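You operate a simulated robot arm through the tools that you are given. There is no shell and no other tool. Be economical: measure what you need, move in short steps, check, and stop when the job is done.

Carry out the task below with a simulated robot arm. There is one attempt and no reset: what you move stays moved.

TASK
Stand the mattress cloth beside the cleaning pad. It goes on the side that lies toward x +0.7, y +0.7 (a direction in the base frame), with about 3 cm between them.
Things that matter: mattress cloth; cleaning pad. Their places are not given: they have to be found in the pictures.

It is judged by the outcome, as a careful person would: the job done as asked, and still so three seconds after it is handed in. It fails if anything else is knocked over, pushed out of place, dropped, spilled or broken.

THE ROBOT
A 6-joint arm with a two-finger parallel gripper, fixed in place. Base frame: the origin is at the foot of the arm, x ahead of it, y to its left, z up; the work surface is at about z = 0. Lengths are in m, angles in rad, forces in N, time in s.
With the tool pointing down near the work surface it reaches from about 0.18 to 0.46 m from the base axis. Its first joint turns from -1.222 to 1.222 rad. Payload 1.9 kg.
Tool frame: the origin (TCP) lies between the finger pads and is the grasp point; the fingertips stand 0.023 m ahead of it; z points along the fingers, y is the line along which they close. The gripper opens to 0.094 m. The fingers are 0.038 m wide and 0.01 m thick; the gripper's body (0.054 by 0.096 m) begins 0.039 m behind the TCP.
Orientation is that of the tool frame in the base frame, as a unit quaternion [x, y, z, w]. With the fingers straight down and closing along the base's y, the tool's x points along the base's -x, its y along +y and its z along -z.

THE INTERFACE
- The arm moves only by the tool send_rows. Its argument "plan" is a list of rows, each a list of 7 numbers: the shift along the base's x, y, z in m, then the turn, a rotation vector about the base's x, y, z in rad, then the opening, from 0 (shut) to 1 (fully open). In form: [[x, y, z, rx, ry, rz, jaw], ...]. A call has 1 to 20 rows; each row shifts and turns the commanded pose from where the row before left it. A row lasts 0.2 s, in which the tool goes at most 0.05 m and 0.15 rad; a call with a longer step from one row to the next is refused whole, and so is a gripper value outside its range. A pose out of reach is approached as far as the arm can. The call stops where the force on the tool passes 40 N (or 10 N more than at its start, if that is more) or the arm is blocked; 0.2 s more then pass. The fingers move at their own pace (about 0.108 m/s each) and stop on an object; they squeeze with about 31 N. The grip force told is the motor's: it shows also when the fingers shut on nothing. Time passes only in rows, and 0.2 s behind the last, so rows that do not move let the fingers close. It gives the time, the measured TCP pose, the force on the tool (base axes), the opening and the grip force at its end, in the units of the frame above (readings bear some noise), and new pictures: "views" is both (left out), scene, wrist or none.
- Cameras (640 x 400 px; columns grow to the right, rows downward): "scene" is fixed at [0.0846, 0.3308, 0.4332]; the picture's right is [-0.47, -0.88, 0.00], its down [-0.45, 0.24, -0.86] and it looks along [0.76, -0.41, -0.51] (base axes); focal length 264 px, centre (320, 200). "wrist" rides on the gripper at [-0.039, 0, -0.044] in the tool frame; the picture's right is [0.00, -1.00, 0.00], its down [0.97, 0.00, -0.24] and it looks along [0.24, 0.00, 0.97] (tool axes); focal length 218 px, centre (320, 200).
- pixel_to_xyz(camera, pixels): for up to 12 pixels [column, row] of the newest picture of that camera ("zoom" is the newest enlarged one), the place [x, y, z] in the base frame of the surface seen there, good to about 0.002 m, but the place of the scene camera against the robot may be out by one fixed shift of up to 0.012 m in any direction. No time passes.
- zoom(camera, box): a new picture of the part [left, top, right, bottom] of that camera's present view, enlarged. No time passes.
- close_job(): hands the job in; it is judged then, once.

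Work in short steps. Measure before you move; look again where a grasp or a placing could have gone wrong, and mend it. You have 60 turns and 120 pictures in all, the two below and enlarged ones among them. Open the gripper and draw the arm clear of the work before you hand the job in, unless the task says otherwise; then end with one line.

The tools are called after "Call:" by a JSON object that holds its "method" and its "body". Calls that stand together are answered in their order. send_rows: Moves the arm, as the interface text tells. Its arguments: {"type":"object","properties":{"plan":{"type":"array"},"views":{"type":"string","enum":["both","scene","wrist","none"]}},"required":["plan"]} The other tools are called the same way: pixel_to_xyz (camera, pixels) gives the place of the surface under pixels of a picture; zoom (camera, box) takes an enlarged picture of a part of a camera's view; close_job () hands the job in.

At the start:

```text
t: 0.0
tcp_pos: [0.2476, 0.1319, 0.313]
tool_rot: [0.0, 1.0, 0.0, 0.001]
wrist_force: [0.3, 0.3, -0.1]
grip_width: 0.094
grip_force: 0.0
```

scene: 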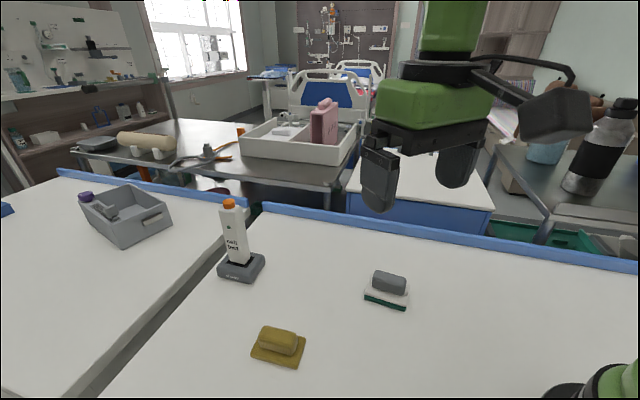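
wrist: 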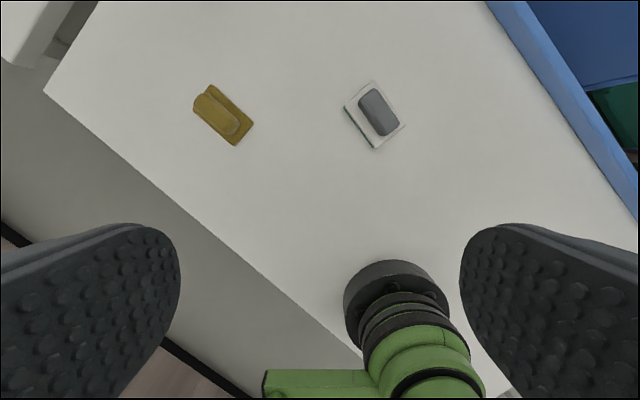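

Two pad-like items are visible: a yellow one at (278,345) and a grey/white/green one at (388,288), plus a bottle on a stand at (237,240). I zoom in to tell them apart.

Call:
{"method": "zoom", "body": {"camera": "scene", "box": [200, 190, 440, 380]}}

Call:
{"method": "zoom", "body": {"camera": "wrist", "box": [170, 60, 430, 170]}}

Call:
{"method": "pixel_to_xyz", "body": {"camera": "wrist", "pixels": [[215, 110], [235, 145], [252, 123], [378, 112], [375, 147], [405, 125], [371, 82], [344, 108], [205, 85], [194, 105], [300, 130]]}}

Call:
{"method": "pixel_to_xyz", "body": {"camera": "scene", "pixels": [[278, 338], [390, 281], [240, 265], [252, 350], [297, 367], [305, 338], [330, 330]]}}

```text
2.11 times, centred on (320, 285) of scene
```

zoom: 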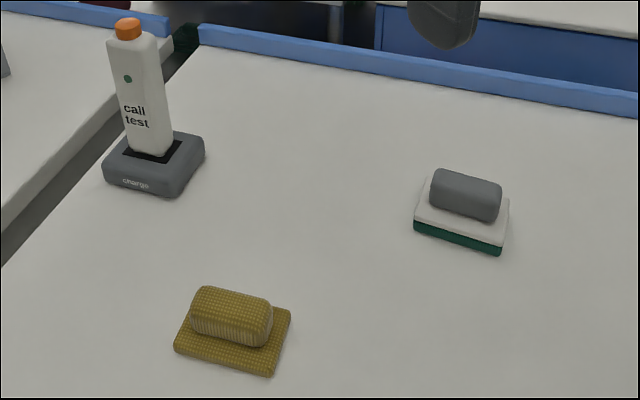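

```text
2.46 times, centred on (300, 115) of wrist
```

zoom: 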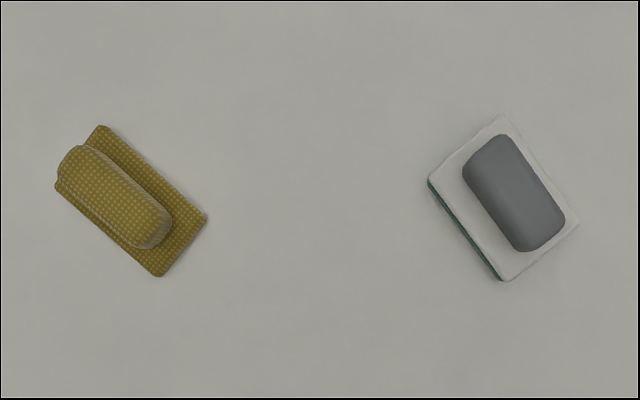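

```text
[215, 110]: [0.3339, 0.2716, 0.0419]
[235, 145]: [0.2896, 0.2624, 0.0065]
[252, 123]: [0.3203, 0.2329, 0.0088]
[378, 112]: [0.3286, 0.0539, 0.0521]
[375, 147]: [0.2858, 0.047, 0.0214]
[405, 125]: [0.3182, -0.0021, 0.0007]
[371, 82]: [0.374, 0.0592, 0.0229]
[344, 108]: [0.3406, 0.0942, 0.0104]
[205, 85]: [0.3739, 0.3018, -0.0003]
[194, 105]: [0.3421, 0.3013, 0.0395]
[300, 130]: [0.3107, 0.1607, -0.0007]
```

```text
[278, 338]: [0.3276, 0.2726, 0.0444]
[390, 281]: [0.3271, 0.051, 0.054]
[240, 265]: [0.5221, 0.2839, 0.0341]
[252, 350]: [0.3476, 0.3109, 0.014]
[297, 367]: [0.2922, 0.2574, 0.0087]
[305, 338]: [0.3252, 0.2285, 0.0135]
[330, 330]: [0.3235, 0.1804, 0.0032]
```

The yellow woven item reads as the mattress cloth and the white/green scourer with the grey grip as the cleaning pad. I measure corners in the enlarged wrist picture.

Call:
{"method": "pixel_to_xyz", "body": {"camera": "zoom", "pixels": [[102, 130], [202, 216], [157, 270], [62, 187], [75, 150], [160, 235], [499, 121], [573, 221], [505, 276], [434, 182], [495, 140], [540, 240]]}}

Call:
{"method": "pixel_to_xyz", "body": {"camera": "zoom", "pixels": [[90, 160], [115, 190], [145, 225], [130, 235], [155, 205], [85, 195], [515, 190], [470, 165], [540, 165], [560, 215], [515, 245], [110, 225]]}}

```text
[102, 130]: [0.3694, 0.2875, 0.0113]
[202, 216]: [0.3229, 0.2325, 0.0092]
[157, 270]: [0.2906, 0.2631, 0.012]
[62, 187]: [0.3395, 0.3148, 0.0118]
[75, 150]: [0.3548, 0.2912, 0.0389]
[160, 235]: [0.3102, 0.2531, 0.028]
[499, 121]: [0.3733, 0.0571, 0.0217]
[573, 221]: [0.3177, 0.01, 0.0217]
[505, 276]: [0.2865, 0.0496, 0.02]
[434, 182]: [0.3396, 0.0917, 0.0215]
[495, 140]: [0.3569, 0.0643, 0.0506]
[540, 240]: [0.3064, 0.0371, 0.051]
```

```text
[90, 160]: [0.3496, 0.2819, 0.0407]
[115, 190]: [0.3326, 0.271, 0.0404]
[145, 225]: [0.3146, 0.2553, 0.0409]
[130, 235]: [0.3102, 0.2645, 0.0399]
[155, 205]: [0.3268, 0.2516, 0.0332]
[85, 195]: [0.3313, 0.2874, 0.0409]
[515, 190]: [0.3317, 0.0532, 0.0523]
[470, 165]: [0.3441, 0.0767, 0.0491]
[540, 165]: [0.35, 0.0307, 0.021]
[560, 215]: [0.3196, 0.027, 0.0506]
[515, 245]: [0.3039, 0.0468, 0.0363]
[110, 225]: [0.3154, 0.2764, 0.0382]
```

Cloth centre is about (0.331, 0.274) with its long axis at ~48°; the pad centre is about (0.329, 0.052) with its long axis at ~41°. I go above the cloth with the jaws turned to close across its raised block.

Call:
{"method": "send_rows", "body": {"plan": [[0.012, 0.0199, -0.0215, 0, 0, 0.12, 1], [0.012, 0.0199, -0.0215, 0, 0, 0.12, 1], [0.012, 0.0199, -0.0215, 0, 0, 0.12, 1], [0.012, 0.0199, -0.0215, 0, 0, 0.12, 1], [0.012, 0.0199, -0.0215, 0, 0, 0.12, 1], [0.012, 0.0199, -0.0215, 0, 0, 0.12, 1], [0.012, 0.0199, -0.0215, 0, 0, 0.12, 1], [0, 0, 0, 0, 0, 0, 1]]}}

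```text
t: 1.8
tcp_pos: [0.3302, 0.2713, 0.1631]
tool_rot: [-0.409, 0.912, 0.001, -0.001]
wrist_force: [-0.6, -0.3, -0.1]
grip_width: 0.0941
grip_force: 0.0
```

scene: 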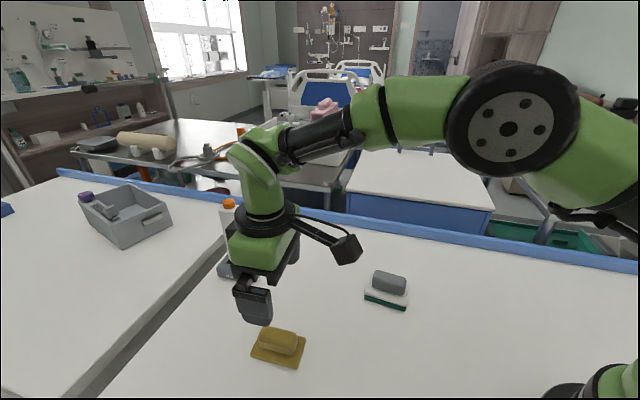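
wrist: 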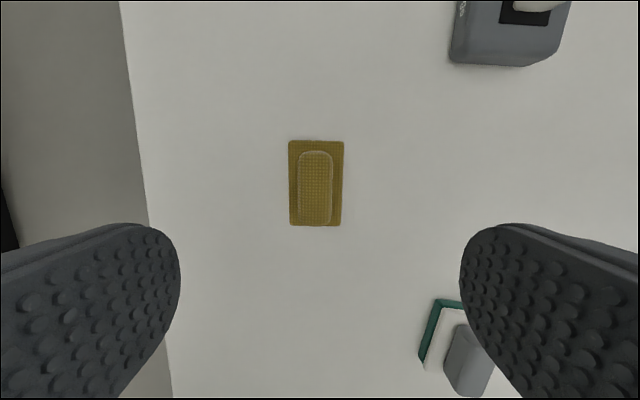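

The cloth is square with the picture at (316,183). I measure its edges and block exactly.

Call:
{"method": "pixel_to_xyz", "body": {"camera": "wrist", "pixels": [[291, 142], [342, 143], [339, 224], [291, 224], [317, 155], [317, 185], [317, 215], [301, 185], [331, 185], [336, 185], [316, 226], [316, 142]]}}

Call:
{"method": "zoom", "body": {"camera": "wrist", "box": [270, 130, 370, 240]}}

```text
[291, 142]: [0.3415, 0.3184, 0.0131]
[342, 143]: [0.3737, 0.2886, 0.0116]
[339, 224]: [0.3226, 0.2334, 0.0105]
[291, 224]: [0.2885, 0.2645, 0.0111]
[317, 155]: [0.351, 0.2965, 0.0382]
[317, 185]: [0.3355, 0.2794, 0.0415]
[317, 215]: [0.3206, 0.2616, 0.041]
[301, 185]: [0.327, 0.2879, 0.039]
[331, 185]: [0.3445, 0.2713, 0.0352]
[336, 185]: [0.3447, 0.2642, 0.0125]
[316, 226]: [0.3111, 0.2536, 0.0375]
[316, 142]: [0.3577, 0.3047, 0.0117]
```

```text
3.64 times, centred on (320, 185) of wrist
```

zoom: 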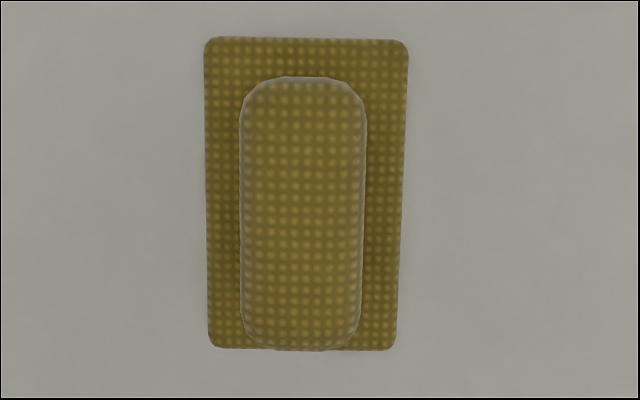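

Base is about 0.076 × 0.045 centred at (0.3315, 0.276), axis 47°, and the block is 0.026 wide with its top at 0.041. I descend to TCP z 0.040 (tips just above the base plate).

Call:
{"method": "send_rows", "body": {"plan": [[0.0013, 0.0042, -0.03, 0, 0, 0, 1], [0, 0, -0.035, 0, 0, 0, 1], [0, 0, -0.03, 0, 0, 0, 1], [0, 0, -0.018, 0, 0, 0, 1], [0, 0, -0.0085, 0, 0, 0, 1], [0, 0, 0, 0, 0, 0, 1]], "views": "wrist"}}

```text
t: 3.2
tcp_pos: [0.3331, 0.2756, 0.0409]
tool_rot: [-0.409, 0.913, 0.0, 0.001]
wrist_force: [-0.3, 0.3, 0.3]
grip_width: 0.094
grip_force: 0.0
```

wrist: 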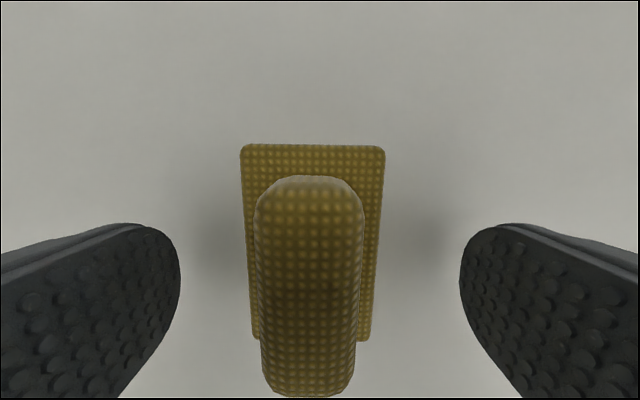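

Block is between the fingers, slightly left (col 310). I shift 2 mm that way and close.

Call:
{"method": "send_rows", "body": {"plan": [[-0.0016, 0.0014, 0, 0, 0, 0, 1], [0, 0, 0, 0, 0, 0, 0], [0, 0, 0, 0, 0, 0, 0], [0, 0, 0, 0, 0, 0, 0], [0, 0, 0, 0, 0, 0, 0]], "views": "wrist"}}

```text
t: 4.4
tcp_pos: [0.332, 0.2768, 0.041]
tool_rot: [-0.408, 0.913, 0.0, 0.001]
wrist_force: [-0.9, 0.4, 2.2]
grip_width: 0.0274
grip_force: 30.8
```

wrist: 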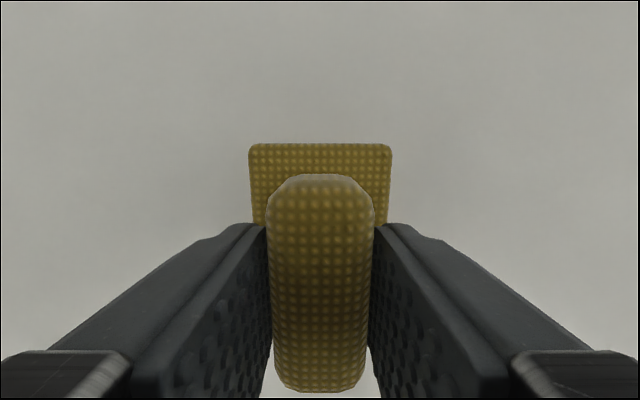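

Held at 0.027 m with 31 N. I lift straight up 0.1 m and carry it toward (0.4055, 0.1285), moving in y first to stay away from the bottle, with a small turn to line up with the pad.

Call:
{"method": "send_rows", "body": {"plan": [[0, 0, 0.02, 0, 0, 0, 0], [0, 0, 0.04, 0, 0, 0, 0], [0, 0, 0.04, 0, 0, 0, 0], [0.0, -0.035, 0, 0, 0, -0.03, 0], [0.005, -0.04, 0, 0, 0, -0.03, 0], [0.02, -0.04, 0, 0, 0, 0, 0], [0.03, -0.0333, 0, 0, 0, 0, 0], [0.0185, 0, 0, 0, 0, 0, 0], [0, 0, 0, 0, 0, 0, 0]]}}

```text
t: 6.4
tcp_pos: [0.4043, 0.1283, 0.141]
tool_rot: [-0.381, 0.925, 0.001, 0.001]
wrist_force: [-0.6, -0.1, -1.0]
grip_width: 0.0276
grip_force: 30.7
```

scene: 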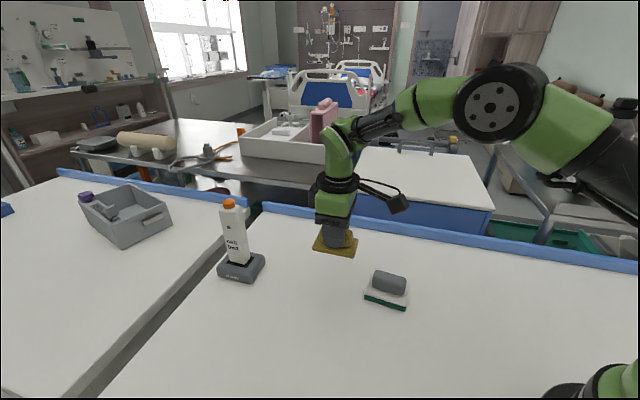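
wrist: 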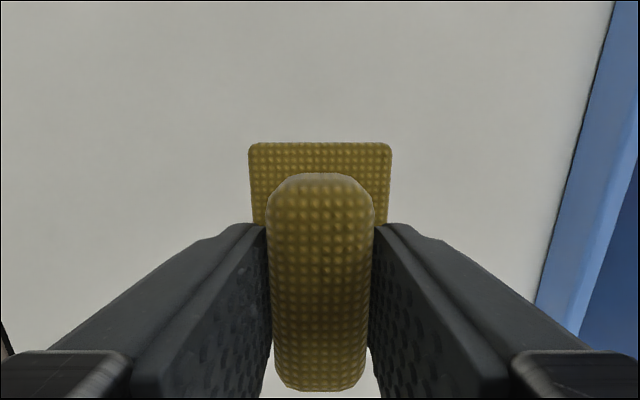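

The cloth is held and the path is clear. I lower to about 6 mm above the surface and check the gap.

Call:
{"method": "send_rows", "body": {"plan": [[0.001, 0, -0.035, 0, 0, 0, 0], [0, 0, -0.035, 0, 0, 0, 0], [0, 0, -0.018, 0, 0, 0, 0], [0, 0, 0, 0, 0, 0, 0]], "views": "scene"}}

Call:
{"method": "zoom", "body": {"camera": "scene", "box": [290, 220, 430, 320]}}

```text
t: 7.4
tcp_pos: [0.4069, 0.1288, 0.0526]
tool_rot: [-0.38, 0.925, 0.0, 0.001]
wrist_force: [0.2, -0.7, -1.0]
grip_width: 0.0272
grip_force: 31.4
```

scene: 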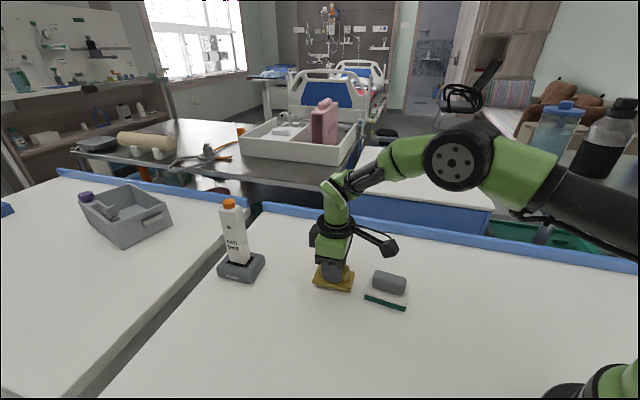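

```text
4.00 times, centred on (360, 270) of scene
```

zoom: 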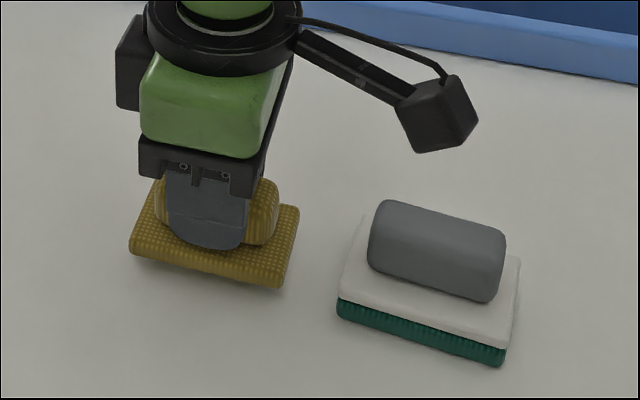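

I measure facing edges of both objects in the enlarged picture.

Call:
{"method": "pixel_to_xyz", "body": {"camera": "zoom", "pixels": [[296, 210], [280, 280], [288, 250], [134, 250], [342, 296], [372, 220], [500, 342], [517, 262], [352, 262], [340, 310]]}}

```text
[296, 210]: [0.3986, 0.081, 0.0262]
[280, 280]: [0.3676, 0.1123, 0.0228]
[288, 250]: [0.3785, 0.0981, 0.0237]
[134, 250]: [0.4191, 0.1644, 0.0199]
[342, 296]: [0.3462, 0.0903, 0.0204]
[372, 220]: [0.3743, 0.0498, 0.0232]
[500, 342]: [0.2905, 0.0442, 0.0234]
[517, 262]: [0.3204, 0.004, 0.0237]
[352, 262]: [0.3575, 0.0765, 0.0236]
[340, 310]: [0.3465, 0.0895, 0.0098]
```

The facing edges are ~0.031–0.034 m apart and the centre offset is (0.077, 0.076), as wanted. I lower the last 11.5 mm, and check contact.

Call:
{"method": "send_rows", "body": {"plan": [[-0.0005, -0.0005, -0.006, 0, 0, 0, 0], [0, 0, -0.004, 0, 0, 0, 0], [0, 0, -0.0015, 0, 0, 0, 0], [0, 0, 0, 0, 0, 0, 0]], "views": "scene"}}

```text
t: 8.4
tcp_pos: [0.4051, 0.128, 0.0424]
tool_rot: [-0.381, 0.925, 0.0, 0.0]
wrist_force: [-0.3, -0.4, 0.3]
grip_width: 0.0277
grip_force: 31.3
```

scene: 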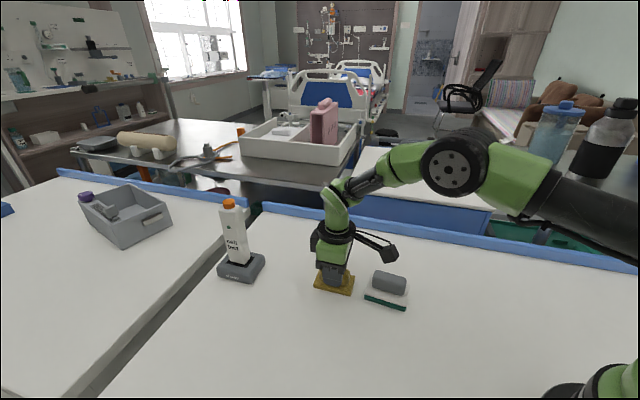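

The force went from −1.0 to about +0.3 N, so the cloth is just taking the surface. I lower 1 mm, release, and rise clear.

Call:
{"method": "send_rows", "body": {"plan": [[0, 0, -0.001, 0, 0, 0, 0], [0, 0, 0, 0, 0, 0, 0], [0, 0, 0, 0, 0, 0, 0.6], [0, 0, 0, 0, 0, 0, 0.6], [0, 0, 0, 0, 0, 0, 0.6], [0, 0, 0.02, 0, 0, 0, 0.6], [0, 0, 0.04, 0, 0, 0, 0.6], [0, 0, 0.045, 0, 0, 0, 0.6], [0, 0, 0.045, 0, 0, 0, 0.6], [-0.03, 0.03, 0.02, 0, 0, 0, 0.6], [-0.03, 0.035, 0.015, 0, 0, 0, 0.6], [-0.03, 0.035, 0, 0, 0, 0, 0.6], [0, 0, 0, 0, 0, 0, 0.6]]}}

Call:
{"method": "zoom", "body": {"camera": "scene", "box": [290, 220, 430, 320]}}

```text
t: 11.2
tcp_pos: [0.3152, 0.23, 0.228]
tool_rot: [-0.381, 0.925, 0.001, 0.0]
wrist_force: [0.4, -0.3, -0.8]
grip_width: 0.0565
grip_force: 0.1
```

scene: 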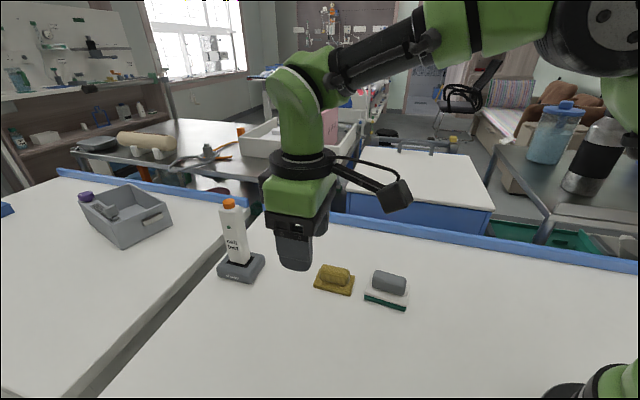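
wrist: 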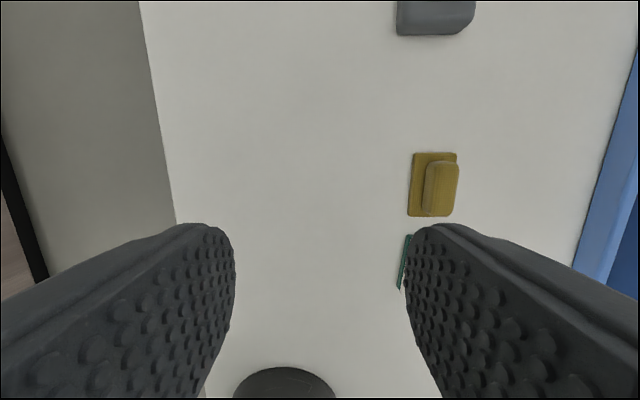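

```text
4.00 times, centred on (360, 270) of scene
```

zoom: 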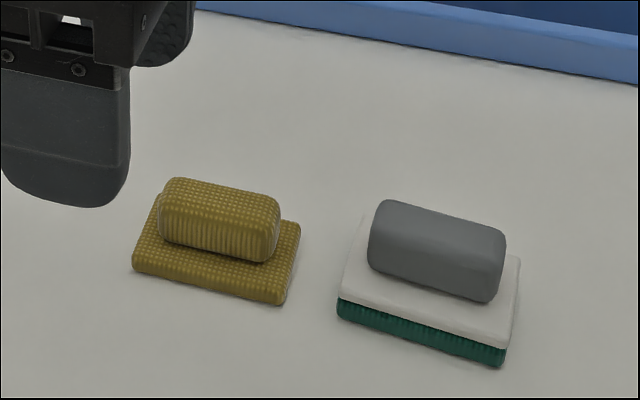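

The cloth stands flat beside the untouched pad. I check the final gap.

Call:
{"method": "pixel_to_xyz", "body": {"camera": "zoom", "pixels": [[297, 226], [280, 298], [290, 260], [135, 264], [342, 296], [372, 220], [352, 262], [500, 342], [517, 262], [158, 198]]}}

```text
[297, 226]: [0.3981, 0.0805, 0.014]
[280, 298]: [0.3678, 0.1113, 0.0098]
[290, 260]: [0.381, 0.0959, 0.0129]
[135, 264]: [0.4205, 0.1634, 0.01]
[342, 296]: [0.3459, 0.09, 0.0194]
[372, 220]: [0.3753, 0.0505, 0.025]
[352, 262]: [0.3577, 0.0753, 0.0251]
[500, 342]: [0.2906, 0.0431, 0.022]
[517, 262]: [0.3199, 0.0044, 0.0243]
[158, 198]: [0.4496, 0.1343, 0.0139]
```

The facing edges are about 3 cm apart and the centre offset is (0.076, 0.075), right along the asked direction. The arm is clear and the gripper is open, so I hand in.

Call:
{"method": "close_job", "body": {}}

```text
The job is handed in.
```

The mattress cloth is standing flat beside the cleaning pad, on the (+0.7, +0.7) side with a gap of about 3 cm, and nothing else was disturbed. I took the yellow woven item as the cloth and the white and green scourer as the pad.
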